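You operate a simulated robot arm through the tools that you are given. There is no shell and no other tool.

You run a simulated two-armed robot. Do the job below in one go: nothing can be reset, and whatever is moved stays where it is left.

Task
Press the ok key three times. Shut the bottom drawer. Push the filter drawer shut. Put the sensor labelled "27" from the right bench table on the plate of the scanner and the sensor marked "59" on the top of the blue tester. Do these in any order.
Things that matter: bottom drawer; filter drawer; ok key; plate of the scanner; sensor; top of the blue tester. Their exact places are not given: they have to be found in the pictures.

Only the result counts: the job must be done as asked and must still hold three seconds after the hand-in. Knocking over, shifting, dropping, spilling or breaking anything else fails it.

Robot
Two 6-joint arms with three-finger grippers on one trunk, on a base that moves. Base frame: it is fixed to the floor where the robot stands at the start and does not move with it; the origin is under the middle of the robot, x ahead of it, y to its left, z up; the surface under the hand at the start is at about z = 0.8. Readings come in m, degrees, newtons and seconds.
The left shoulder is at the start at [0.02, 0.17, 1.55], the right one opposite. With the tool pointing down near the work surface each hand reaches from about 0.22 to 0.5 m from the robot's upright axis, wherever it stands, measured 20 degrees to its own side. Places, roughly: bottom drawer [-2.3, 3.1, 0.2]; filter drawer [-2.4, 3.8, 0.9]; ok key [0.8, 0, 0.9]; plate of the scanner (19x21 cm) [3.16, 1.64, 0.82]; sensor [2.75, 4.5, 0.75]; top of the blue tester [4.6, 2.4, 1.1]. Payload 2.2 kg a hand.
Tool frame (each hand has its own): the origin (TCP) lies between the finger pads and is the grasp point; the fingertips stand 0.025 m ahead of it; z points along the fingers, y is the line along which they close. The gripper opens to 0.104 m; its body begins 0.074 m behind the TCP.
Orientation is that of the tool frame in the base frame, as a unit quaternion [w, x, y, z]. With the fingers straight down and closing along the base's y, the tool's x points along the base's -x, its y along +y and its z along -z.

Tools
- The arms move only by the tool move_arm. It takes "left_steps", "right_steps" or both (then of equal length, played together; a hand with none holds still); each is text: rows parted by semicolons, each of 7 numbers parted by spaces: the shift along the tool's x, y, z in m, then the turn, a rotation vector about the tool's x, y, z in degrees, then the closure in counts, from 0 (fully open) to 255 (shut). In form: tx ty tz ax ay az hand; .... A call has 1 to 20 rows; each row shifts and turns the commanded pose from where the row before left it, along the tool's axes as they then stand. A row lasts 0.2 s, in which the tool goes at most 0.05 m and 8.6 degrees; a call with a longer step from one row to the next is refused whole, and so is a gripper value outside its range. A pose out of reach is approached as far as the arm can. The call stops where the force on the tool passes 40 N (or 10 N more than at its start, if that is more) or the arm is blocked; 0.2 s more then pass. The fingers move at their own pace (about 0.072 m/s each) and stop on an object; they squeeze with about 37 N. The grip force told is the motor's: it shows also when the fingers shut on nothing. Time passes only in rows, and 0.2 s behind the last, so rows that do not move let the fingers close. It gives the time, the measured TCP pose, the force on the tool (base axes), the opening and the grip force at its end, in the units of the frame above (readings bear some noise), with the torque about the TCP (base axes, N m) and any sound that the robot's microphone picked up, and new pictures: "views" is both (left out), scene, wrist or none (wrist: the cameras of the hands that moved).
- Cameras (640 x 400 px; columns grow to the right, rows downward): "scene" is now at [0.1589, -0.0061, 1.4378]; the picture's right is [-0.07, -1.00, 0.00], its down [-0.62, 0.04, -0.78] and it looks along [0.78, -0.05, -0.62] (base axes); focal length 266 px, centre (320, 200). "left" rides on the left gripper at [0.082, -0.003, -0.104] in its tool frame; the picture's right is [0.04, 1.00, 0.00], its down [-0.75, 0.03, -0.66] and it looks along [-0.66, 0.03, 0.75] (tool axes); focal length 256 px, centre (320, 200). "right" rides on the right gripper at [0.082, 0.003, -0.104] in its tool frame; the picture's right is [-0.04, 1.00, 0.00], its down [-0.75, -0.03, -0.66] and it looks along [-0.66, -0.03, 0.75] (tool axes); focal length 256 px, centre (320, 200).
- move_column(by): moves the trunk up (or, below 0, down) by that many m; the arms and the scene camera ride with it, the base frame stays. It gives what a move gives, with no picture.
- steer(legs): drives the robot by 1 to 6 legs, each [ahead, left, turn to the left] in m, m and degrees, along the robot's own axes; the way and the turn of a leg run together, so that a leg with both is an arc; at most 1.5 m and 180 degrees a leg. The arms and the cameras ride along, it lands a little off, and it stops where it bumps. It gives what a move gives, and a new picture of the scene camera.
- turn_head(pan, tilt): turns the head with the scene camera to pan (to the left, within 60 degrees either way) and tilt (down, from -29 to 69), counted from straight ahead of the robot (the tilt from the chest, where the trunk bows). It gives what a move gives, and a new picture of the scene camera.
- measure_at(camera, pixels): for up to 12 pixels [column, row] of the newest picture of that camera ("zoom" is the newest enlarged one), the place [x, y, z] in the base frame of the surface seen there, good to about 0.002 m. No time passes.
- zoom(camera, box): a new picture of the part [left, top, right, bottom] of that camera's present view, enlarged. No time passes.
- sign_off(): hands the job in; it is judged then, once.

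Unless the task says otherwise, let go and move clear before handing in.

The tools are called after "Call:" by a JSON object that holds its "fn" and its "kwargs". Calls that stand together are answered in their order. move_arm: Moves the arms, as the interface text tells. Its arguments: {"type":"object","properties":{"left_steps":{"type":"string"},"right_steps":{"type":"string"},"views":{"type":"string","enum":["both","scene","wrist","none"]}},"required":[]} The other tools are called the same way: move_column (by) moves the trunk up or down; steer (legs) drives the base; turn_head (pan, tilt) turns the head that bears the scene camera; measure_at (camera, pixels) gives the place of the surface under pixels of a picture; zoom (camera, box) takes an enlarged picture of a part of a camera's view; sign_off () hands the job in.

At the start:

```text
t: 0.0
left_ee_pos: [0.5129, 0.2555, 1.1532]
left_tool_rot: [0.0, 0.0, 1.0, 0.0]
left_force: [0.0, 0.1, 0.0]
left_moment: [0.0, -0.01, -0.01]
left_width: 0.1039
left_gripper_force: 0.1
right_ee_pos: [0.4808, -0.2115, 1.1407]
right_tool_rot: [0.002, 0.0, 1.0, 0.0]
right_force: [1.1, -0.4, 0.4]
right_moment: [-0.02, 0.04, 0.0]
right_width: 0.104
right_gripper_force: 0.0
trunk travel left (down, up): [-0.742, 0.0]
robot x, y, heading: [-0.0018, 0.0023, 0.1]
head pan, tilt (commanded): [-3.9, 38.4]
```

scene: 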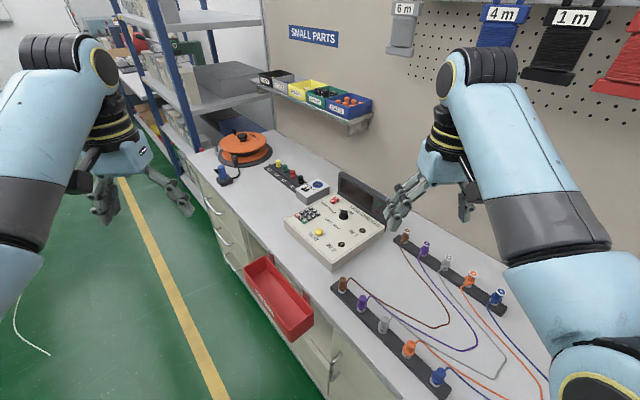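
right: 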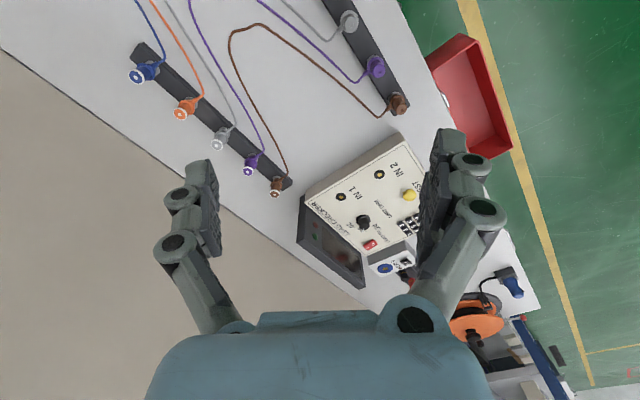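
left: 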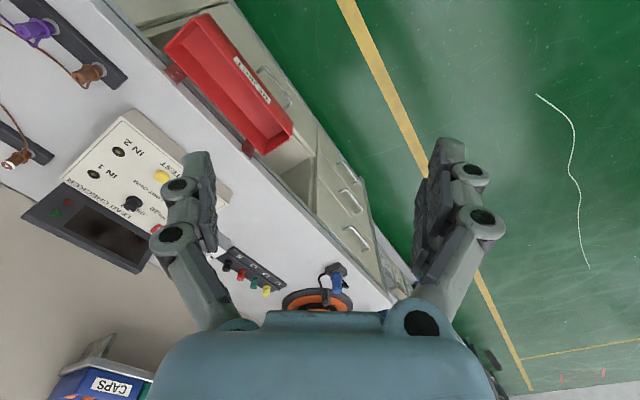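

The scene picture shows a bench with a "lead checker" box around (335,230), with a small keypad near (305,213) and other devices. I'll zoom in on it to find the ok key.

Call:
{"fn": "zoom", "kwargs": {"camera": "scene", "box": [260, 150, 400, 280]}}

Call:
{"fn": "zoom", "kwargs": {"camera": "right", "box": [290, 120, 450, 300]}}

```text
3.08 times, centred on (330, 215) of scene
```

zoom: 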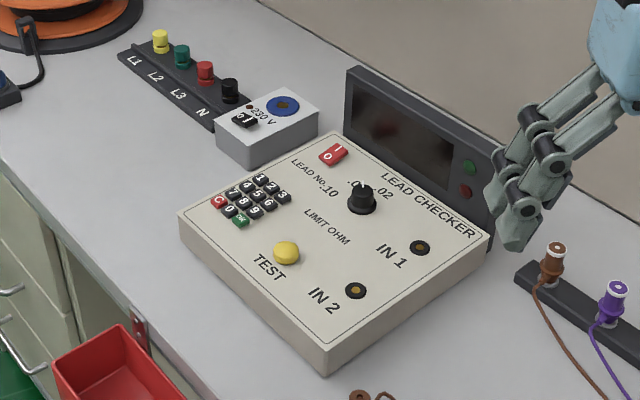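

```text
2.22 times, centred on (370, 210) of right
```

zoom: 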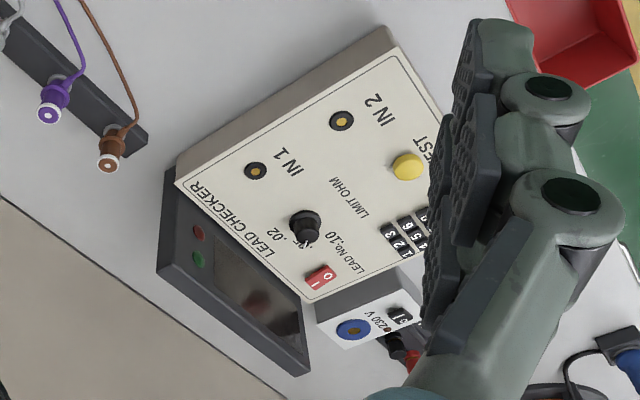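

The keypad shows a green key at about (239,220) of the zoom. I'll enlarge it to read it and then measure it.

Call:
{"fn": "zoom", "kwargs": {"camera": "scene", "box": [300, 184, 332, 204]}}

Call:
{"fn": "measure_at", "kwargs": {"camera": "scene", "pixels": [[312, 221], [307, 217], [317, 208], [322, 232], [300, 222], [332, 268], [366, 233], [331, 205]]}}

```text
16.00 times, centred on (316, 194) of scene
```

zoom: 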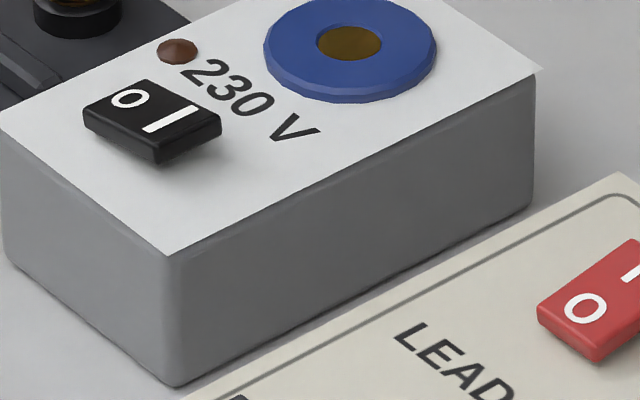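

```text
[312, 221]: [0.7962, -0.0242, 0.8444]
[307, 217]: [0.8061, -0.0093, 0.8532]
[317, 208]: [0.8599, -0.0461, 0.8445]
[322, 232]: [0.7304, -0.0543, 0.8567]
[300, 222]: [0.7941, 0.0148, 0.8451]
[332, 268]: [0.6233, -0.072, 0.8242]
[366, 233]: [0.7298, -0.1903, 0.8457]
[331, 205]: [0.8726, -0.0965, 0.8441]
```

The green key should be near scene (303.7,221.5). I'll zoom on the keypad there.

Call:
{"fn": "zoom", "kwargs": {"camera": "scene", "box": [292, 205, 324, 225]}}

```text
16.00 times, centred on (308, 215) of scene
```

zoom: 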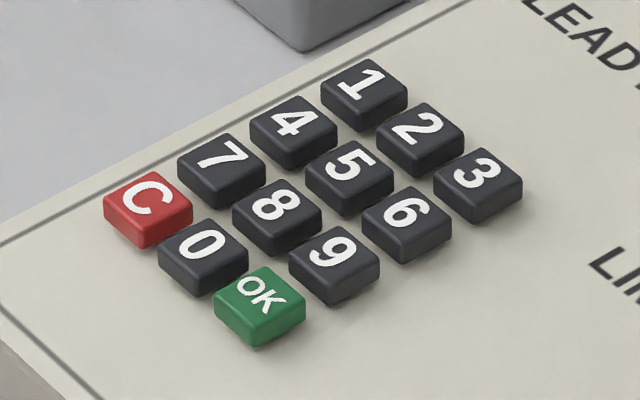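

Call:
{"fn": "measure_at", "kwargs": {"camera": "zoom", "pixels": [[259, 298], [235, 290], [285, 300], [262, 320], [260, 280], [203, 250], [334, 270], [148, 200], [190, 330], [320, 340], [225, 300], [240, 345]]}}

```text
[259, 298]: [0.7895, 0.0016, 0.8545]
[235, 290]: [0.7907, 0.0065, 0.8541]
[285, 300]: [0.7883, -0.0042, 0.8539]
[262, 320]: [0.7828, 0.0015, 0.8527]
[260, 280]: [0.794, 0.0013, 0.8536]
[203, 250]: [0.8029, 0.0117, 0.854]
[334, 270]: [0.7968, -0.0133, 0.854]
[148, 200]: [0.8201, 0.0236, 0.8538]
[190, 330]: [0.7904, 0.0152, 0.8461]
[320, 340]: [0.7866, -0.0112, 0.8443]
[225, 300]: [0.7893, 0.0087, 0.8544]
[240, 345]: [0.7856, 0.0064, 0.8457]
```

The OK key's top is at about [0.789, 0.0015, 0.854]; its free side faces −x, away from the 0 and 9 keys. I'll look around with the head to get the lay of the room, and see the bench edge and the open red tray.

Call:
{"fn": "measure_at", "kwargs": {"camera": "scene", "pixels": [[262, 268], [292, 330], [312, 315], [268, 300], [350, 300], [410, 390], [240, 230], [215, 190], [330, 375], [200, 360], [100, 340], [300, 380]]}}

Call:
{"fn": "turn_head", "kwargs": {"pan": 0, "tilt": 65}}

```text
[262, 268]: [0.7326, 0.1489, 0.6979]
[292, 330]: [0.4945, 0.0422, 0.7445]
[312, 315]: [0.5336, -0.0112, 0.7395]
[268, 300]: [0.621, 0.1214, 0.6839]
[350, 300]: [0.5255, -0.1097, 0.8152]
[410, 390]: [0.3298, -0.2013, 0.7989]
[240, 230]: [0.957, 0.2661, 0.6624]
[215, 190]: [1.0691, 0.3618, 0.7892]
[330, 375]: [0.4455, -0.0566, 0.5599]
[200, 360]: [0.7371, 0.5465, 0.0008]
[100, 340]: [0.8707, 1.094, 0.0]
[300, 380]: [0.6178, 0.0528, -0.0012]
```

```text
t: 0.9
left_ee_pos: [0.5127, 0.2564, 1.1539]
left_tool_rot: [0.0, 0.0, 1.0, 0.0]
left_force: [0.2, 0.3, -0.2]
left_moment: [0.02, -0.02, 0.01]
left_width: 0.104
left_gripper_force: 0.1
right_ee_pos: [0.4809, -0.2118, 1.1414]
right_tool_rot: [0.001, -0.001, 1.0, 0.001]
right_force: [0.0, -0.3, -0.8]
right_moment: [0.0, 0.02, -0.02]
right_width: 0.1039
right_gripper_force: 0.0
trunk travel left (down, up): [-0.742, 0.0]
robot x, y, heading: [0.0025, 0.0001, -0.1]
head pan, tilt (commanded): [0.0, 65.0]
```

scene: 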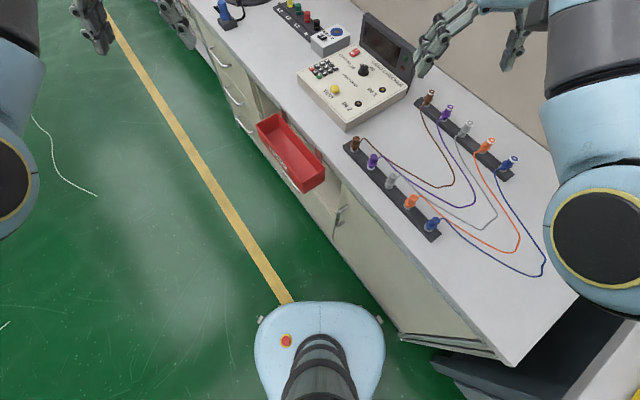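

The bench edge runs diagonally (direction about [0.8, 0.6]), and the red tray sticks out about 0.1 m from it. I'll measure the robot's own base and the bench edge here, so I can drive safely.

Call:
{"fn": "measure_at", "kwargs": {"camera": "scene", "pixels": [[320, 303], [258, 350], [382, 350], [376, 320], [264, 318], [400, 335], [505, 362], [300, 190], [326, 180], [260, 125], [290, 300], [270, 390]]}}

Call:
{"fn": "turn_head", "kwargs": {"pan": -50, "tilt": 30}}

Call:
{"fn": "turn_head", "kwargs": {"pan": 55, "tilt": 15}}

Call:
{"fn": "turn_head", "kwargs": {"pan": 0, "tilt": 10}}

```text
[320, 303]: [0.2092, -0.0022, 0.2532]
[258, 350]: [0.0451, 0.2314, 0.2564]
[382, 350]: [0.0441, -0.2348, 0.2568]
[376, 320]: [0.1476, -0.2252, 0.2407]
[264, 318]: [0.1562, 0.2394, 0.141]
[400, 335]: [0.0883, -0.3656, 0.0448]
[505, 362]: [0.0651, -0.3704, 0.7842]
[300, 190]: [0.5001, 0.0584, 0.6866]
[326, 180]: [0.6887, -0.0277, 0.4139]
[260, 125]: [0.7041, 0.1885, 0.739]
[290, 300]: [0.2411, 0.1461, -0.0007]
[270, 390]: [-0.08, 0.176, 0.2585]
```

```text
t: 2.1
left_ee_pos: [0.5117, 0.2567, 1.1539]
left_tool_rot: [0.001, 0.0, 1.0, 0.0]
left_force: [0.8, -0.1, 0.0]
left_moment: [-0.02, 0.02, 0.0]
left_width: 0.1041
left_gripper_force: 0.1
right_ee_pos: [0.4815, -0.2126, 1.1422]
right_tool_rot: [0.001, 0.0, 1.0, -0.001]
right_force: [-0.5, -0.4, -0.1]
right_moment: [-0.02, -0.05, 0.01]
right_width: 0.104
right_gripper_force: 0.1
trunk travel left (down, up): [-0.742, 0.0]
robot x, y, heading: [-0.0015, -0.0012, 0.1]
head pan, tilt (commanded): [-50.0, 30.0]
```

scene: 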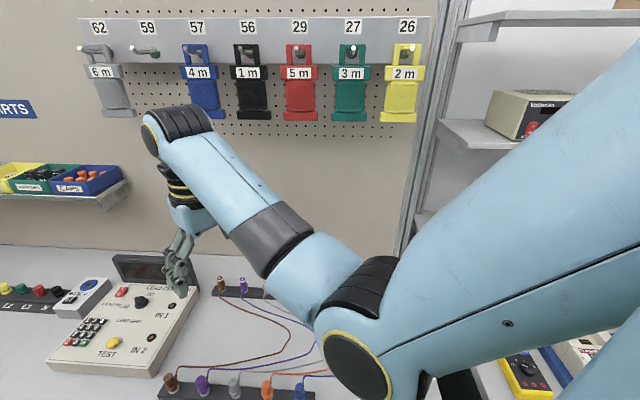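

```text
t: 3.9
left_ee_pos: [0.5129, 0.2573, 1.1546]
left_tool_rot: [0.0, 0.0, 1.0, 0.0]
left_force: [0.2, 0.6, 0.5]
left_moment: [-0.01, -0.01, 0.0]
left_width: 0.1039
left_gripper_force: 0.0
right_ee_pos: [0.4802, -0.2106, 1.1416]
right_tool_rot: [0.0, 0.0, 1.0, 0.0]
right_force: [0.0, -0.6, -0.4]
right_moment: [0.03, 0.04, -0.04]
right_width: 0.1041
right_gripper_force: 0.1
trunk travel left (down, up): [-0.742, 0.0]
robot x, y, heading: [0.0038, -0.0016, 0.1]
head pan, tilt (commanded): [55.0, 15.0]
```

scene: 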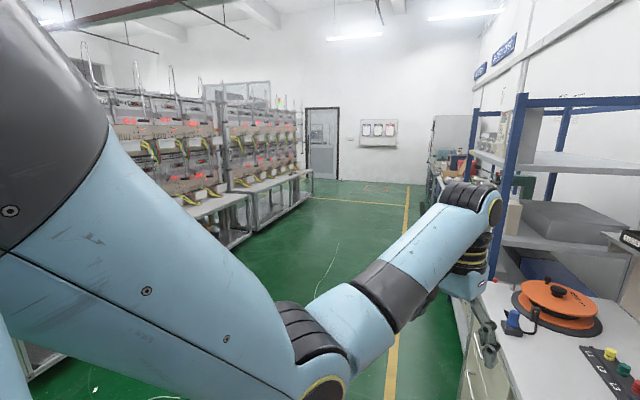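

```text
t: 5.2
left_ee_pos: [0.5119, 0.2557, 1.1534]
left_tool_rot: [0.0, 0.0, 1.0, 0.0]
left_force: [-0.8, 0.6, 0.6]
left_moment: [-0.03, 0.02, 0.0]
left_width: 0.1042
left_gripper_force: 0.0
right_ee_pos: [0.4797, -0.2115, 1.1417]
right_tool_rot: [0.0, 0.0, 1.0, -0.001]
right_force: [-0.3, -0.1, -0.6]
right_moment: [-0.03, 0.01, -0.01]
right_width: 0.1042
right_gripper_force: 0.1
trunk travel left (down, up): [-0.742, 0.0]
robot x, y, heading: [0.0035, -0.0009, -0.0]
head pan, tilt (commanded): [0.0, 10.0]
```

scene: 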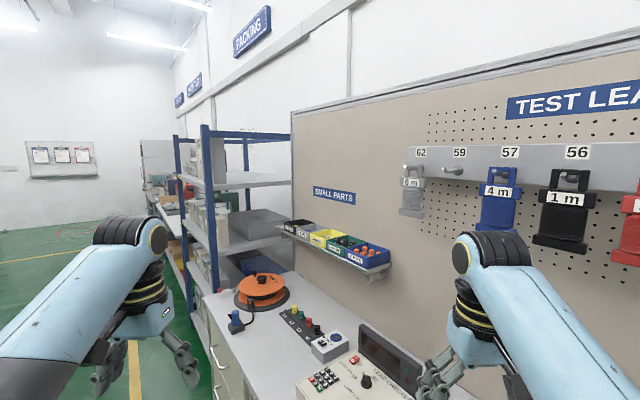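

The base is about 0.24 m half-wide and 0.21 m to the front. I'll measure the shelf, bins and shelving unit before driving along the bench.

Call:
{"fn": "measure_at", "kwargs": {"camera": "scene", "pixels": [[377, 268], [285, 232], [345, 262], [208, 200], [207, 130], [220, 225], [262, 290], [370, 350], [333, 345], [300, 320], [500, 190], [560, 220]]}}

Call:
{"fn": "zoom", "kwargs": {"camera": "scene", "box": [390, 330, 480, 400]}}

```text
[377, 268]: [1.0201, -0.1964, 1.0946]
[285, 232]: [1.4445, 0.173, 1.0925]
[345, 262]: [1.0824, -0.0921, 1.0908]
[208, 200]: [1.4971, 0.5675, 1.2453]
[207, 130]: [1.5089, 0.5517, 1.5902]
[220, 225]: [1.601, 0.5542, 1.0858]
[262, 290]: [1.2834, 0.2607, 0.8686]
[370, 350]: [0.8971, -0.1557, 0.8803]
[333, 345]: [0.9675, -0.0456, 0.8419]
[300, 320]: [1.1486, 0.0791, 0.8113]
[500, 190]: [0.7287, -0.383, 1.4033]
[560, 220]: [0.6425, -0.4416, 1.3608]
```

```text
5.71 times, centred on (435, 365) of scene
```

zoom: 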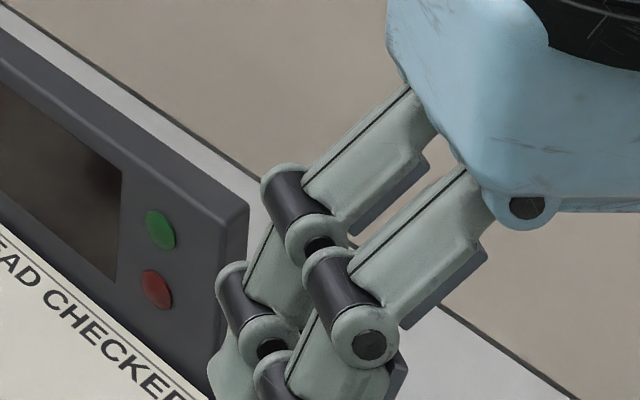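

The shelf starts at 0.77 m into the bench direction and the way along the bench is clear. I'll first close the right hand to see the shape of the closed fingertips.

Call:
{"fn": "move_arm", "kwargs": {"right_steps": "0 0 0 0 0 0 255; 0 0 0 0 0 0 255; 0 0 0 0 0 0 255; 0 0 0 0 0 0 255; 0 0 0 0 0 0 255; 0 0 0 0 0 0 255", "views": "both"}}

```text
t: 6.5
left_ee_pos: [0.5135, 0.2556, 1.1545]
left_tool_rot: [0.0, -0.001, 1.0, 0.001]
left_force: [-0.2, -0.2, 0.3]
left_moment: [-0.01, -0.01, 0.02]
left_width: 0.1041
left_gripper_force: 0.0
right_ee_pos: [0.48, -0.2112, 1.1406]
right_tool_rot: [0.001, 0.0, 1.0, 0.0]
right_force: [0.1, -0.1, -0.2]
right_moment: [0.0, -0.01, -0.02]
right_width: 0.0
right_gripper_force: 28.3
trunk travel left (down, up): [-0.742, 0.0]
robot x, y, heading: [0.0011, -0.0024, 0.2]
head pan, tilt (commanded): [0.0, 10.0]
```

scene: 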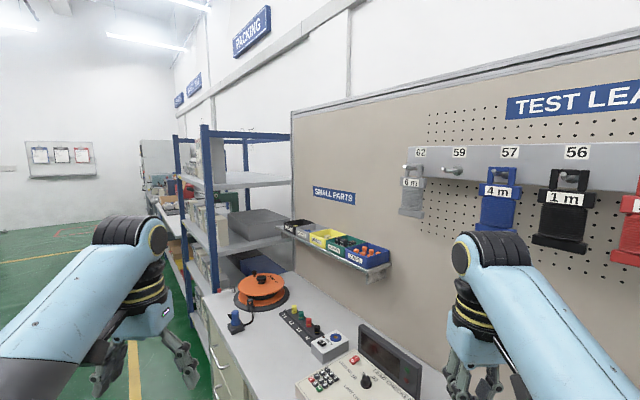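
right: 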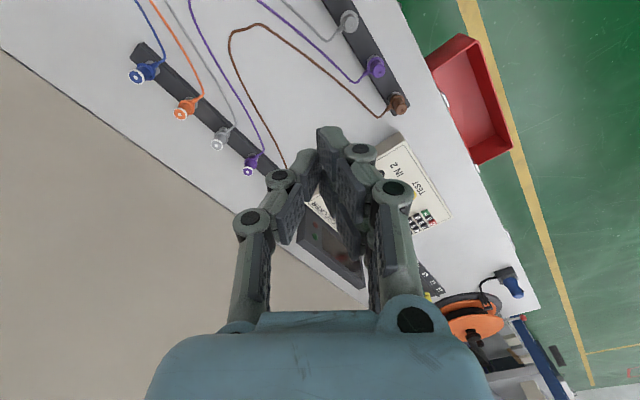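

Call:
{"fn": "zoom", "kwargs": {"camera": "right", "box": [230, 110, 430, 235]}}

Call:
{"fn": "zoom", "kwargs": {"camera": "scene", "box": [420, 320, 540, 400]}}

```text
3.20 times, centred on (330, 172) of right
```

zoom: 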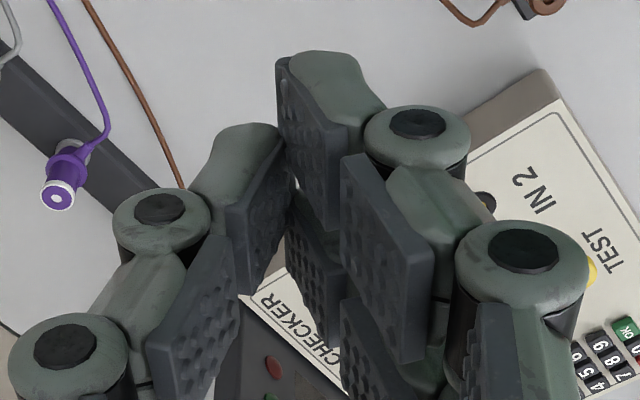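

```text
5.00 times, centred on (480, 360) of scene
```

zoom: 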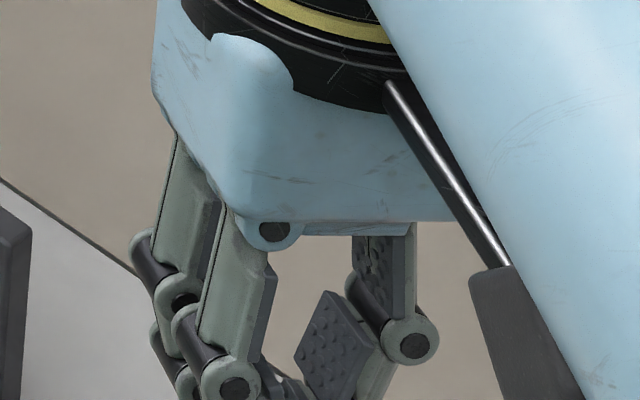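

I'll measure the tips of the closed fingers in the zoomed wrist view.

Call:
{"fn": "zoom", "kwargs": {"camera": "right", "box": [230, 110, 430, 235]}}

Call:
{"fn": "measure_at", "kwargs": {"camera": "zoom", "pixels": [[300, 58], [340, 58], [360, 80], [280, 62], [240, 128], [275, 135], [265, 160], [345, 160], [300, 210], [310, 130], [220, 150], [380, 105]]}}

```text
3.20 times, centred on (330, 172) of right
```

zoom: 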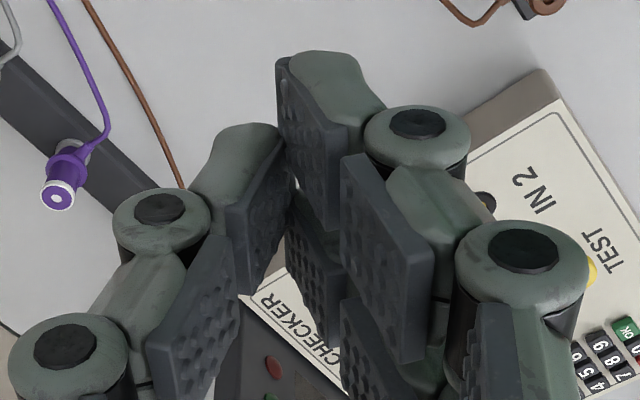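

```text
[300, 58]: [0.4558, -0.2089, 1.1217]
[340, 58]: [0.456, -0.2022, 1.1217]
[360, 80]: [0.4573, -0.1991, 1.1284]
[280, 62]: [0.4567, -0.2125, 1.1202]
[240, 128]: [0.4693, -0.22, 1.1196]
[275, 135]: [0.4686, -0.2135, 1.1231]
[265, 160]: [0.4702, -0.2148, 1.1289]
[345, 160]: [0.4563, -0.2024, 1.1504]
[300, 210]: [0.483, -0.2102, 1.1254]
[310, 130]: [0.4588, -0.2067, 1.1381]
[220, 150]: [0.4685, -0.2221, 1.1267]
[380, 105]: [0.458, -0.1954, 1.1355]
```

The closed fingertips span about ±25 mm along tool x and ±12 mm along tool y around the TCP, so the −x end of the cluster can press the OK key from its free side. I'll drive along the bench and turn to face the key.

Call:
{"fn": "turn_head", "kwargs": {"pan": 0, "tilt": 50}}

Call:
{"fn": "steer", "kwargs": {"legs": [[0.51, 0.37, 0], [0, 0, -33]]}}

```text
t: 7.6
left_ee_pos: [0.5126, 0.2549, 1.1544]
left_tool_rot: [0.0, 0.0, 1.0, -0.001]
left_force: [-0.2, -0.6, 0.1]
left_moment: [0.0, 0.03, 0.02]
left_width: 0.1039
left_gripper_force: 0.0
right_ee_pos: [0.4804, -0.2109, 1.1417]
right_tool_rot: [0.001, 0.0, 1.0, 0.0]
right_force: [-0.5, 0.2, -0.1]
right_moment: [0.05, -0.02, 0.02]
right_width: 0.0004
right_gripper_force: 28.3
trunk travel left (down, up): [-0.742, 0.0]
robot x, y, heading: [0.0015, 0.0, -0.0]
head pan, tilt (commanded): [0.0, 50.0]
```

scene: 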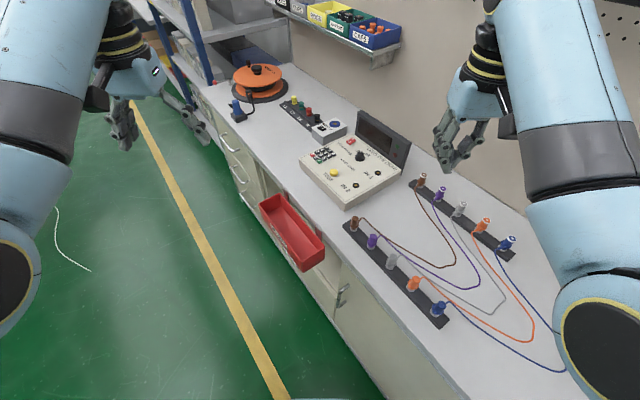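

```text
t: 12.7
left_ee_pos: [1.077, 0.3077, 1.154]
left_tool_rot: [0.0, 0.282, 0.959, 0.0]
left_force: [0.2, 0.3, -1.3]
left_moment: [-0.01, 0.0, -0.04]
left_width: 0.1041
left_gripper_force: 0.0
right_ee_pos: [0.7972, -0.0672, 1.1418]
right_tool_rot: [0.002, 0.282, 0.96, -0.001]
right_force: [0.2, 0.6, 0.0]
right_moment: [-0.01, 0.0, 0.0]
right_width: 0.0
right_gripper_force: 28.3
trunk travel left (down, up): [-0.742, 0.0]
robot x, y, heading: [0.5086, 0.3673, -32.8]
head pan, tilt (commanded): [0.0, 50.0]
```

scene: 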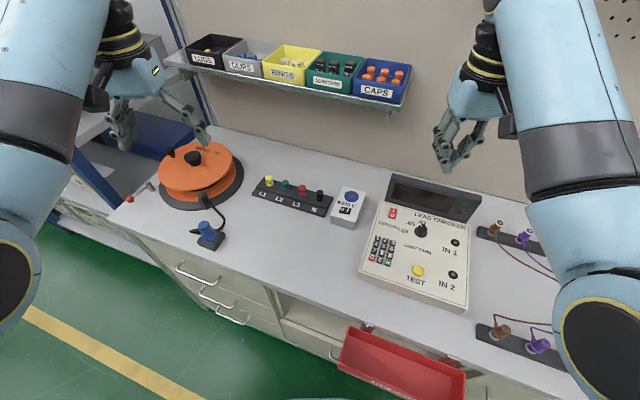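

The robot is now in front of the lead checker, with the keypad at about (383,250). I'll zoom there and measure the OK key again.

Call:
{"fn": "zoom", "kwargs": {"camera": "scene", "box": [362, 232, 410, 262]}}

```text
13.33 times, centred on (386, 247) of scene
```

zoom: 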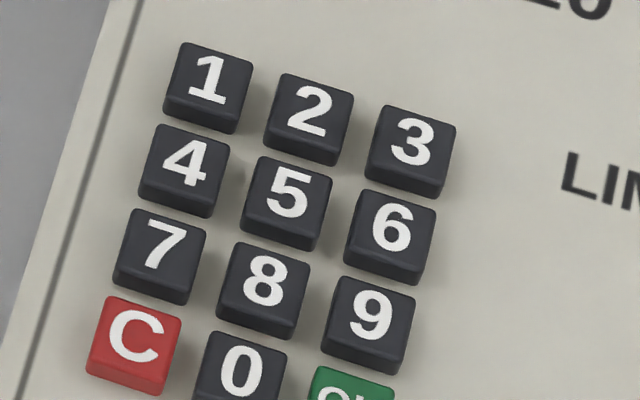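

Call:
{"fn": "zoom", "kwargs": {"camera": "scene", "box": [362, 246, 410, 276]}}

```text
13.33 times, centred on (386, 261) of scene
```

zoom: 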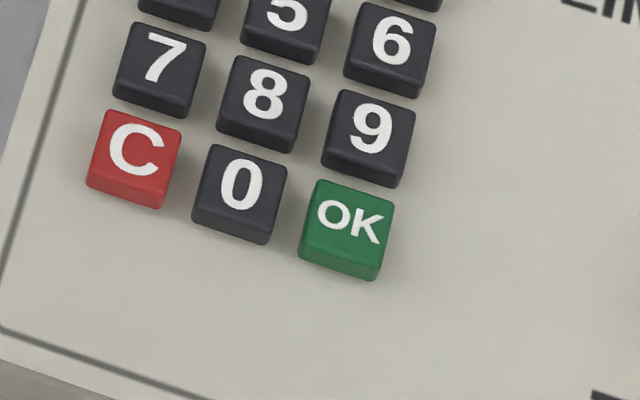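

Call:
{"fn": "measure_at", "kwargs": {"camera": "zoom", "pixels": [[316, 184], [392, 208], [304, 242], [376, 268], [348, 226], [246, 182], [374, 132], [275, 177], [286, 225], [325, 145], [395, 168], [345, 310]]}}

Call:
{"fn": "zoom", "kwargs": {"camera": "right", "box": [0, 0, 640, 400]}}

```text
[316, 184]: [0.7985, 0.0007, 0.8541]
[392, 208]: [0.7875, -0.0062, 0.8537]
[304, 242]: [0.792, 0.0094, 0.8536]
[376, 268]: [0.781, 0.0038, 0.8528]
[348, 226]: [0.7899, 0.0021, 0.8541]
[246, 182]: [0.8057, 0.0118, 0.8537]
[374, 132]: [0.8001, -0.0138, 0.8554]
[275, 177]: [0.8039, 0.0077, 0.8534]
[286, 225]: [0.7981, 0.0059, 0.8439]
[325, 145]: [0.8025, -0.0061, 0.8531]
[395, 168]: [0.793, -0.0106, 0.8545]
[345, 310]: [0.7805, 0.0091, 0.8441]
```

```text
1.00 times, centred on (320, 200) of right (not enlarged: the box is as wide or as high as the picture)
```

zoom: 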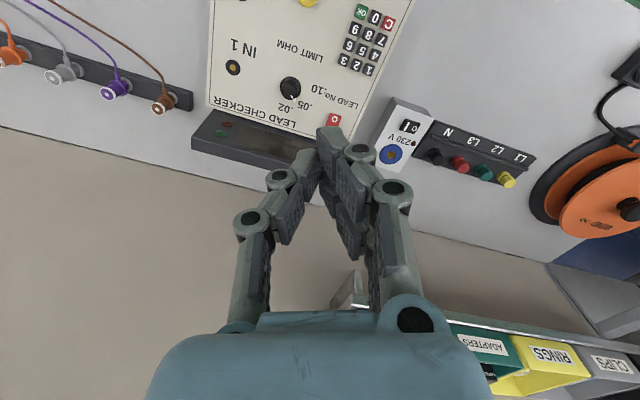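

The OK key's center is [0.790, 0.002, 0.854]. I'll turn the right tool back to base-aligned (about −32.8° about tool z), move it horizontally to just −x of the key, and check.

Call:
{"fn": "move_arm", "kwargs": {"right_steps": "0 0 0 0 0 -8.2 255; 0 0 0 0 0 -8.2 255; 0 0 0 0 0 -8.2 255; 0 0 0 0 0 -8.2 255; 0.0171 0.0321 0 0 0 0 255; 0.0171 0.0321 0 0 0 0 255; 0 0 0.04 0 0 0 255; 0 0 0.04 0 0 0 255; 0 0 0.04 0 0 0 255; 0 0 0.04 0 0 0 255; 0 0 0 0 0 0 255", "views": "both"}}

```text
t: 15.1
left_ee_pos: [1.0781, 0.3087, 1.1541]
left_tool_rot: [0.0, 0.281, 0.96, -0.001]
left_force: [-0.1, -0.8, -0.9]
left_moment: [0.03, -0.02, 0.02]
left_width: 0.104
left_gripper_force: 0.2
right_ee_pos: [0.7695, -0.0012, 0.9672]
right_tool_rot: [0.001, -0.001, 1.0, 0.0]
right_force: [-0.3, -0.1, 0.2]
right_moment: [0.02, 0.01, 0.01]
right_width: 0.0
right_gripper_force: 29.0
right hand out of reach, approached as far as the arm can: row 5, 6
trunk travel left (down, up): [-0.742, 0.0]
robot x, y, heading: [0.5071, 0.3679, -32.7]
head pan, tilt (commanded): [0.0, 50.0]
```

scene: 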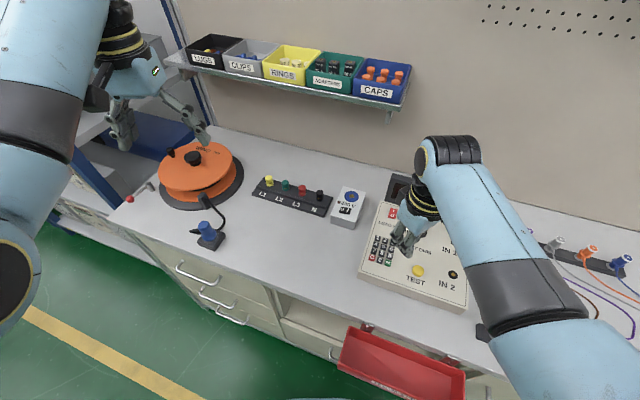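
right: 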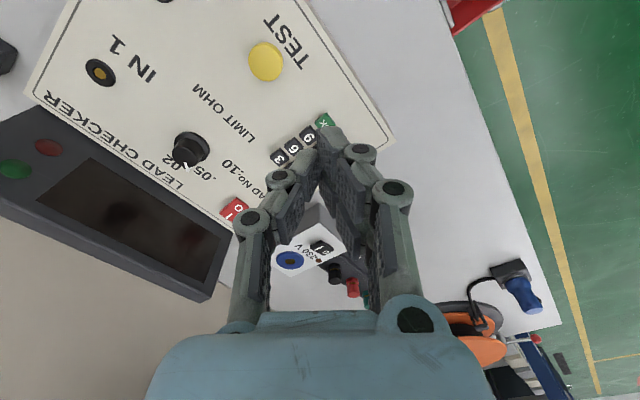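

The hand sits above the keypad at about TCP [0.7695, −0.0012, 0.967]; a still row will show whether it has settled there.

Call:
{"fn": "move_arm", "kwargs": {"right_steps": "0 0 0 0 0 0 255; 0 0 0 0 0 0 255", "views": "wrist"}}

```text
t: 15.7
left_ee_pos: [1.0777, 0.3088, 1.154]
left_tool_rot: [0.0, 0.282, 0.959, 0.0]
left_force: [0.5, -0.4, 0.0]
left_moment: [-0.01, 0.0, -0.01]
left_width: 0.1037
left_gripper_force: 0.1
right_ee_pos: [0.769, -0.0018, 0.9671]
right_tool_rot: [0.0, -0.001, 1.0, 0.0]
right_force: [-0.4, 0.2, 0.2]
right_moment: [-0.03, 0.01, -0.01]
right_width: 0.0
right_gripper_force: 28.4
trunk travel left (down, up): [-0.742, 0.0]
robot x, y, heading: [0.5115, 0.3692, -32.8]
head pan, tilt (commanded): [0.0, 50.0]
```

right: 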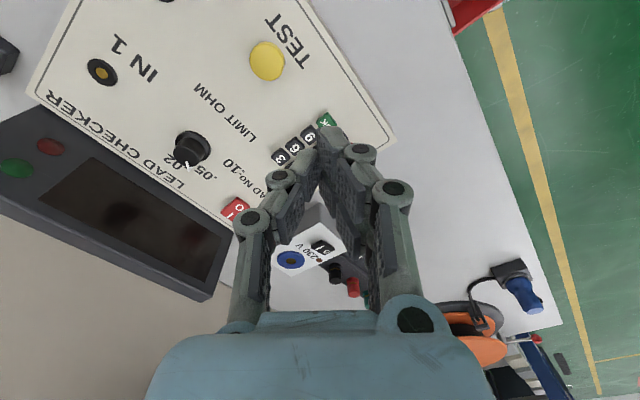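

The hand is settled; I'll shift +6 mm along tool x and lower to about 2 cm over the key, then check the alignment in the pictures.

Call:
{"fn": "move_arm", "kwargs": {"right_steps": "0.006 -0.001 0.03 0 0 0 255; 0 0 0.02 0 0 0 255; 0 0 0.015 0 0 0 255; 0 0 0 0 0 0 255", "views": "both"}}

Call:
{"fn": "zoom", "kwargs": {"camera": "scene", "box": [350, 210, 446, 270]}}

Call:
{"fn": "zoom", "kwargs": {"camera": "right", "box": [260, 80, 400, 168]}}

```text
t: 16.7
left_ee_pos: [1.0776, 0.3068, 1.1553]
left_tool_rot: [0.0, 0.281, 0.96, 0.0]
left_force: [-0.6, -0.3, -0.6]
left_moment: [0.01, 0.02, -0.02]
left_width: 0.104
left_gripper_force: 0.1
right_ee_pos: [0.7638, -0.0051, 0.9009]
right_tool_rot: [0.001, -0.001, 1.0, -0.001]
right_force: [-0.3, -0.6, -0.2]
right_moment: [-0.01, 0.01, 0.05]
right_width: 0.0002
right_gripper_force: 28.4
trunk travel left (down, up): [-0.742, 0.0]
robot x, y, heading: [0.504, 0.3693, -32.6]
head pan, tilt (commanded): [0.0, 50.0]
```

scene: 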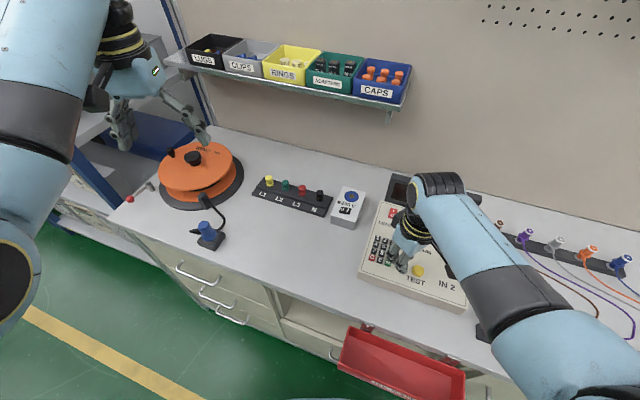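
right: 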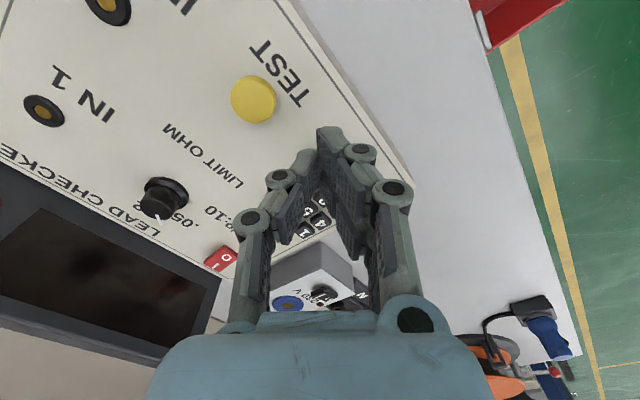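

```text
6.67 times, centred on (398, 240) of scene
```

zoom: 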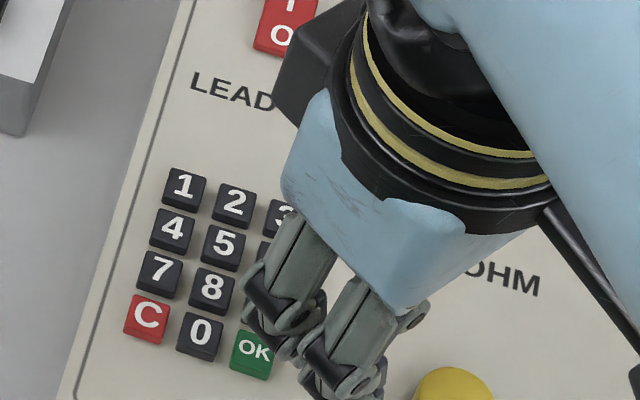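

```text
4.55 times, centred on (330, 124) of right
```

zoom: 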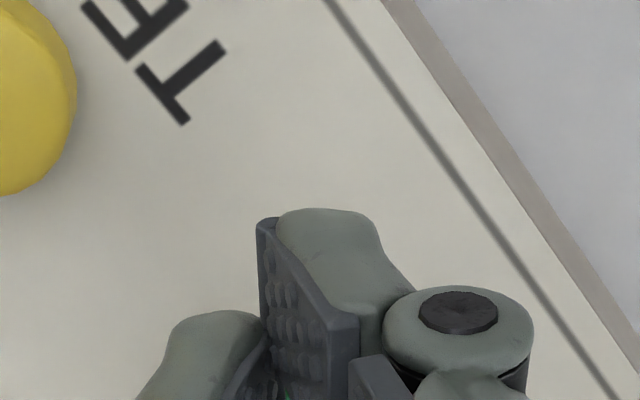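

Call:
{"fn": "zoom", "kwargs": {"camera": "scene", "box": [374, 242, 422, 272]}}

```text
13.33 times, centred on (398, 257) of scene
```

zoom: 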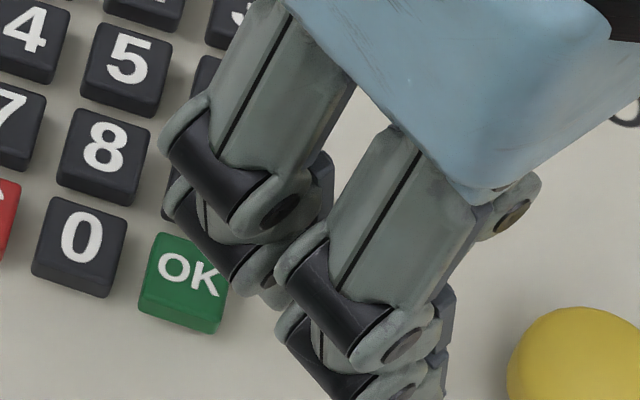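

Call:
{"fn": "measure_at", "kwargs": {"camera": "zoom", "pixels": [[185, 205], [215, 250], [250, 280], [270, 300], [290, 275], [195, 150], [240, 210], [165, 200], [335, 370], [390, 380], [245, 290], [310, 180]]}}

```text
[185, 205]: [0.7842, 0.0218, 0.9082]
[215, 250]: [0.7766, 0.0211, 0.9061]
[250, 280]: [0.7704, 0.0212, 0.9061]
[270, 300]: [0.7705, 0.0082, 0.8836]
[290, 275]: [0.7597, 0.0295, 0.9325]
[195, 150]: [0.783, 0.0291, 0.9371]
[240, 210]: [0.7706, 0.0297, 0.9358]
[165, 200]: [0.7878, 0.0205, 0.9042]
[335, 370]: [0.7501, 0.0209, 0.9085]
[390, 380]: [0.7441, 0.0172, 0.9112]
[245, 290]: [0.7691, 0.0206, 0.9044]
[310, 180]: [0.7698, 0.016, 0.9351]
```

The far finger's end lies at x≈0.788, over the near half of the OK key and clear of 0 and 9. I'll shift 2 mm in +y and lower to just above the key.

Call:
{"fn": "move_arm", "kwargs": {"right_steps": "0 0.002 0.01 0 0 0 255; 0 0 0.008 0 0 0 255; 0 0 0 0 0 0 255", "views": "both"}}

Call:
{"fn": "zoom", "kwargs": {"camera": "scene", "box": [374, 242, 422, 272]}}

```text
t: 17.5
left_ee_pos: [1.0783, 0.3089, 1.1542]
left_tool_rot: [0.0, 0.282, 0.96, 0.0]
left_force: [0.5, 0.2, 0.3]
left_moment: [0.0, -0.01, 0.0]
left_width: 0.1038
left_gripper_force: 0.1
right_ee_pos: [0.765, -0.0012, 0.8845]
right_tool_rot: [0.001, -0.001, 1.0, 0.0]
right_force: [-0.1, -0.3, -0.3]
right_moment: [0.0, 0.02, -0.01]
right_width: 0.0001
right_gripper_force: 28.4
trunk travel left (down, up): [-0.742, 0.0]
robot x, y, heading: [0.5096, 0.3693, -32.7]
head pan, tilt (commanded): [0.0, 50.0]
```

scene: 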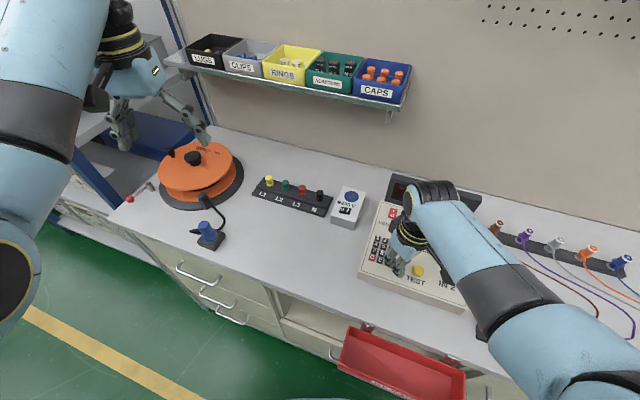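
right: 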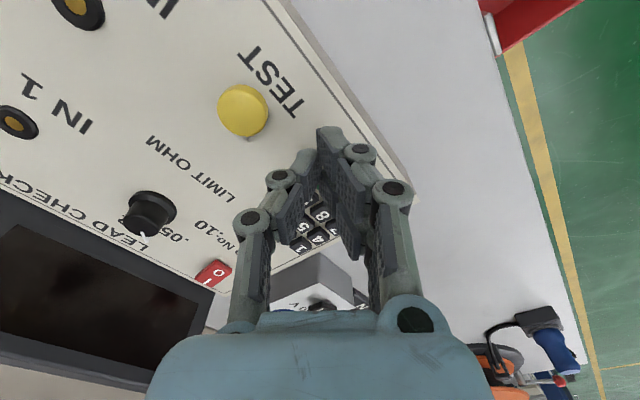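

```text
13.33 times, centred on (398, 257) of scene
```

zoom: 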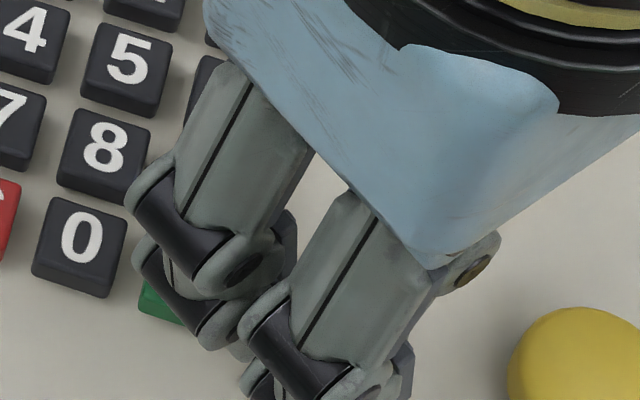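

The finger end is over the green OK key. I'll go down in 2 mm steps to find the contact.

Call:
{"fn": "move_arm", "kwargs": {"right_steps": "0 0 0.002 0 0 0 255; 0 0 0.002 0 0 0 255; 0 0 0.002 0 0 0 255; 0 0 0.002 0 0 0 255", "views": "wrist"}}

```text
t: 18.5
left_ee_pos: [1.0779, 0.3078, 1.1549]
left_tool_rot: [0.0, 0.282, 0.96, 0.0]
left_force: [-1.3, 0.1, -0.1]
left_moment: [-0.03, 0.02, 0.02]
left_width: 0.104
left_gripper_force: 0.0
right_ee_pos: [0.7652, -0.0008, 0.8778]
right_tool_rot: [0.002, -0.001, 1.0, -0.001]
right_force: [0.0, -0.2, 1.9]
right_moment: [0.02, -0.01, -0.02]
right_width: 0.0
right_gripper_force: 28.2
trunk travel left (down, up): [-0.742, 0.0]
robot x, y, heading: [0.511, 0.3668, -32.5]
head pan, tilt (commanded): [0.0, 50.0]
heard: click
```

right: 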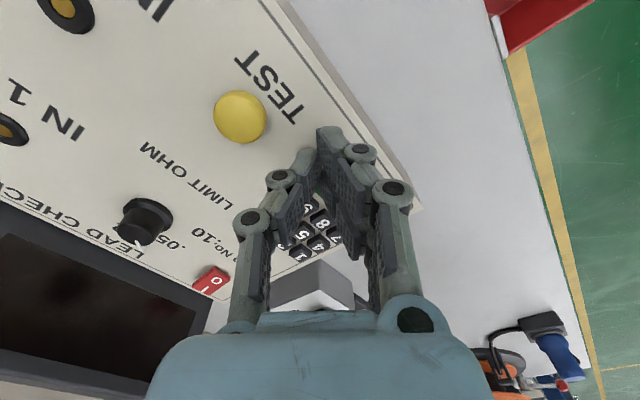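

A click was heard with about 2 N of force at TCP z 0.878. I'll zoom in to see that it's the OK key alone that went down.

Call:
{"fn": "zoom", "kwargs": {"camera": "right", "box": [270, 160, 366, 264]}}

Call:
{"fn": "zoom", "kwargs": {"camera": "scene", "box": [366, 235, 422, 275]}}

```text
3.85 times, centred on (318, 212) of right
```

zoom: 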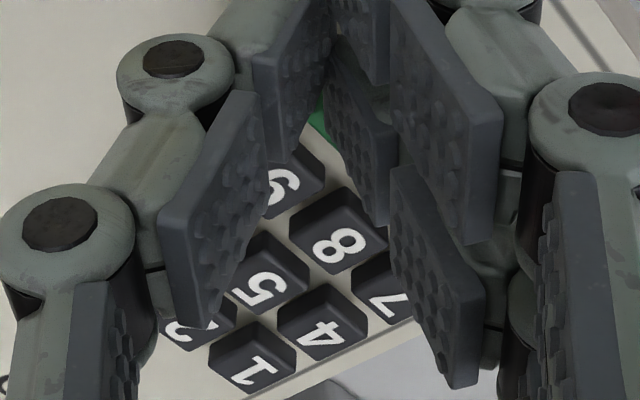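

```text
10.00 times, centred on (394, 255) of scene
```

zoom: 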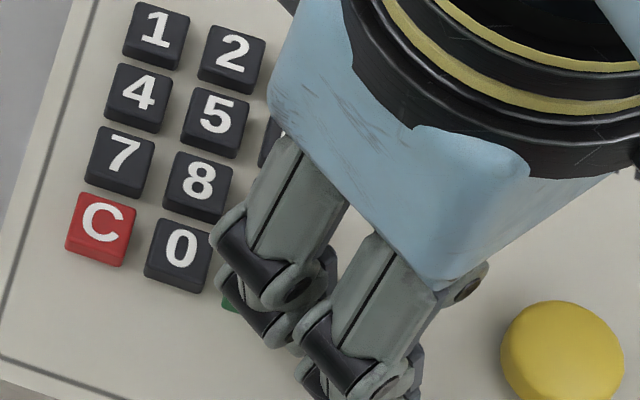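

Call:
{"fn": "zoom", "kwargs": {"camera": "right", "box": [270, 160, 366, 264]}}

Call:
{"fn": "measure_at", "kwargs": {"camera": "zoom", "pixels": [[285, 190], [310, 170], [340, 245], [320, 325], [265, 285], [320, 125], [300, 160], [360, 270]]}}

```text
3.85 times, centred on (318, 212) of right
```

zoom: 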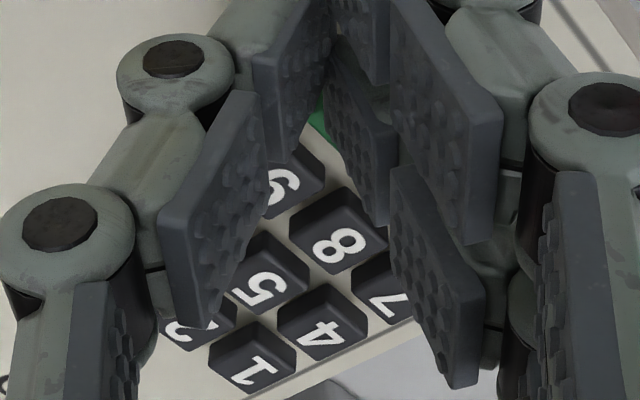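

```text
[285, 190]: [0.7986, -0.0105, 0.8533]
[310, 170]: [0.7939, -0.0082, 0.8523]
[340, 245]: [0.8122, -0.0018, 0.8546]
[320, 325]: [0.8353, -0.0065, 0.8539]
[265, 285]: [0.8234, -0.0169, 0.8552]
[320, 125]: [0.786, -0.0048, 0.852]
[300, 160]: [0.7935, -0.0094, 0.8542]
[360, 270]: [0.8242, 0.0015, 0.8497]
```

The 9 and 8 keys still stand at 0.853–0.855, while the green key is lower, so the click was OK's. I'll lift 9 mm to release it and see whether the release makes any sound.

Call:
{"fn": "move_arm", "kwargs": {"right_steps": "0 0 -0.003 0 0 0 255; 0 0 -0.006 0 0 0 255; 0 0 0 0 0 0 255; 0 0 0 0 0 0 255", "views": "wrist"}}

Call:
{"fn": "zoom", "kwargs": {"camera": "scene", "box": [366, 160, 446, 210]}}

```text
t: 19.5
left_ee_pos: [1.0775, 0.3094, 1.1539]
left_tool_rot: [0.001, 0.282, 0.959, 0.0]
left_force: [0.5, -0.5, 0.2]
left_moment: [0.02, 0.0, -0.01]
left_width: 0.1038
left_gripper_force: 0.1
right_ee_pos: [0.7636, -0.0033, 0.8852]
right_tool_rot: [0.0, -0.001, 1.0, 0.0]
right_force: [-0.8, 0.0, -0.5]
right_moment: [0.02, 0.0, 0.01]
right_width: 0.0
right_gripper_force: 28.5
trunk travel left (down, up): [-0.742, 0.0]
robot x, y, heading: [0.5047, 0.3708, -33.0]
head pan, tilt (commanded): [0.0, 50.0]
```

right: 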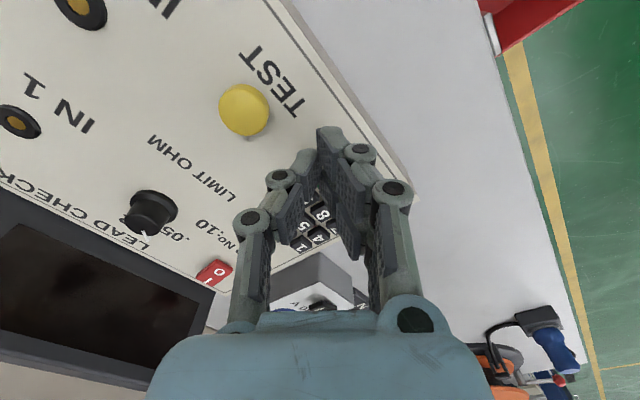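

```text
8.00 times, centred on (406, 185) of scene
```

zoom: 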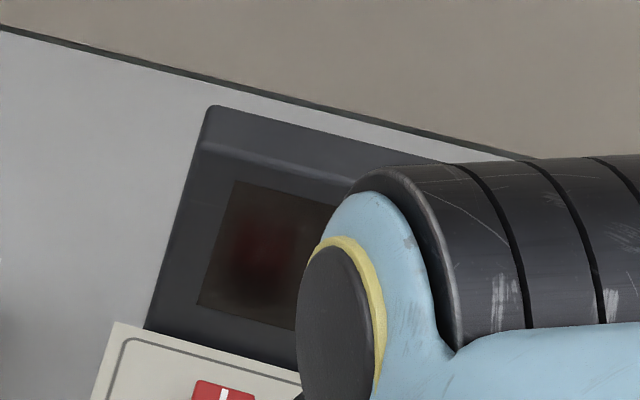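

The release was silent. Now the second press: the same 9 mm down, and back up.

Call:
{"fn": "move_arm", "kwargs": {"right_steps": "0 0 0.003 0 0 0 255; 0 0 0.002 0 0 0 255; 0 0 0.002 0 0 0 255; 0 0 0.002 0 0 0 255; 0 0 0 0 0 0 255", "views": "wrist"}}

```text
t: 20.7
left_ee_pos: [1.0785, 0.3081, 1.1539]
left_tool_rot: [0.0, 0.282, 0.96, 0.001]
left_force: [1.1, -0.5, 0.5]
left_moment: [-0.01, -0.02, -0.03]
left_width: 0.1038
left_gripper_force: 0.0
right_ee_pos: [0.7643, -0.0023, 0.8767]
right_tool_rot: [0.001, -0.001, 1.0, -0.001]
right_force: [-0.9, 0.2, 2.5]
right_moment: [0.02, -0.06, 0.0]
right_width: 0.0
right_gripper_force: 28.2
trunk travel left (down, up): [-0.742, 0.0]
robot x, y, heading: [0.5089, 0.3691, -32.6]
head pan, tilt (commanded): [0.0, 50.0]
heard: click
```

right: 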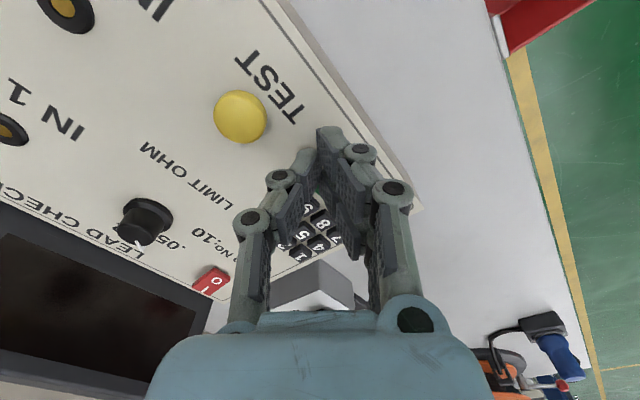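

The second click was heard. I'll release it, pausing a moment.

Call:
{"fn": "move_arm", "kwargs": {"right_steps": "0 0 -0.003 0 0 0 255; 0 0 -0.006 0 0 0 255; 0 0 0 0 0 0 255; 0 0 0 0 0 0 255", "views": "none"}}

Call:
{"fn": "move_arm", "kwargs": {"right_steps": "0 0 0.003 0 0 0 255; 0 0 0.002 0 0 0 255; 0 0 0.002 0 0 0 255; 0 0 0.002 0 0 0 255; 0 0 0 0 0 0 255", "views": "wrist"}}

```text
t: 21.7
left_ee_pos: [1.0785, 0.3084, 1.1542]
left_tool_rot: [0.001, 0.281, 0.96, 0.0]
left_force: [0.9, -1.4, 0.0]
left_moment: [0.02, -0.01, 0.02]
left_width: 0.104
left_gripper_force: 0.1
right_ee_pos: [0.7649, -0.0027, 0.8865]
right_tool_rot: [0.001, -0.001, 1.0, -0.001]
right_force: [-0.1, 0.6, 0.6]
right_moment: [0.03, 0.01, -0.01]
right_width: 0.0
right_gripper_force: 28.3
trunk travel left (down, up): [-0.742, 0.0]
robot x, y, heading: [0.5105, 0.3703, -32.3]
head pan, tilt (commanded): [0.0, 50.0]
```

```text
t: 22.9
left_ee_pos: [1.0793, 0.3076, 1.1547]
left_tool_rot: [0.0, 0.281, 0.96, 0.001]
left_force: [0.1, 0.4, -0.1]
left_moment: [0.01, -0.01, -0.02]
left_width: 0.1039
left_gripper_force: 0.1
right_ee_pos: [0.7632, -0.002, 0.8775]
right_tool_rot: [0.002, -0.001, 1.0, -0.001]
right_force: [-1.0, 0.0, 2.2]
right_moment: [0.03, -0.02, 0.03]
right_width: 0.0
right_gripper_force: 28.5
trunk travel left (down, up): [-0.742, 0.0]
robot x, y, heading: [0.5076, 0.3678, -32.7]
head pan, tilt (commanded): [0.0, 50.0]
heard: click
```

right: 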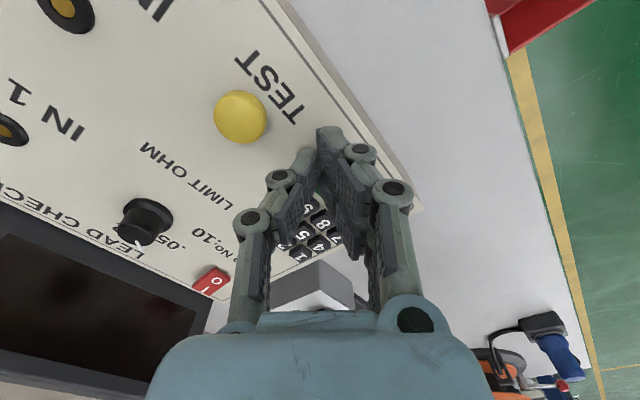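

Third click heard, so three presses in all. I'll raise the hand straight up, well clear, and check the checker.

Call:
{"fn": "move_arm", "kwargs": {"right_steps": "0 0 -0.005 0 0 0 255; 0 0 -0.03 0 0 0 255; 0 0 -0.045 0 0 0 255; 0 0 -0.045 0 0 0 255; 0 0 -0.045 0 0 0 255; 0 0 -0.045 0 0 0 255; 0 0 -0.03 0 0 0 255", "views": "scene"}}

Call:
{"fn": "zoom", "kwargs": {"camera": "scene", "box": [350, 165, 480, 300]}}

```text
t: 24.7
left_ee_pos: [1.0774, 0.3075, 1.1535]
left_tool_rot: [0.0, 0.281, 0.96, 0.0]
left_force: [-0.1, -1.1, 0.4]
left_moment: [0.01, -0.02, 0.0]
left_width: 0.1038
left_gripper_force: 0.1
right_ee_pos: [0.7422, -0.0199, 1.1116]
right_tool_rot: [-0.02, 0.004, 1.0, -0.017]
right_force: [0.5, 0.1, -0.4]
right_moment: [-0.04, -0.02, -0.01]
right_width: 0.0001
right_gripper_force: 28.4
trunk travel left (down, up): [-0.742, 0.0]
robot x, y, heading: [0.5088, 0.3716, -32.8]
head pan, tilt (commanded): [0.0, 50.0]
stopped in row 7 (right hand): the arm was blocked; the commanded pose is now the measured one
```

scene: 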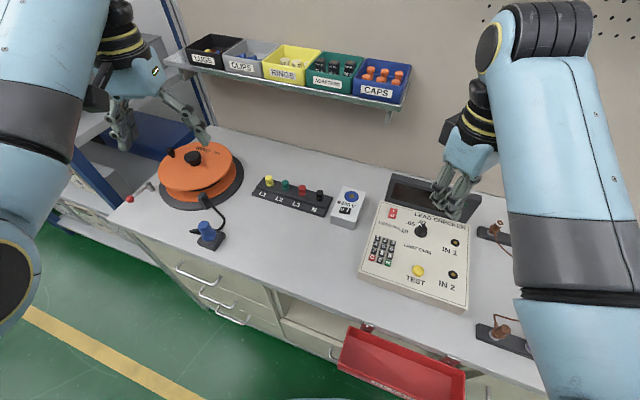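

```text
2.96 times, centred on (415, 232) of scene
```

zoom: 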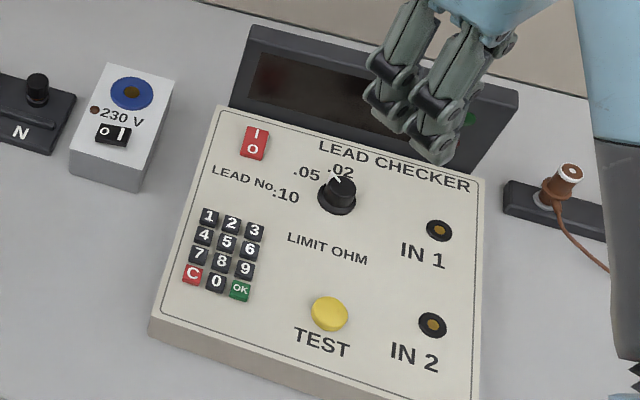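

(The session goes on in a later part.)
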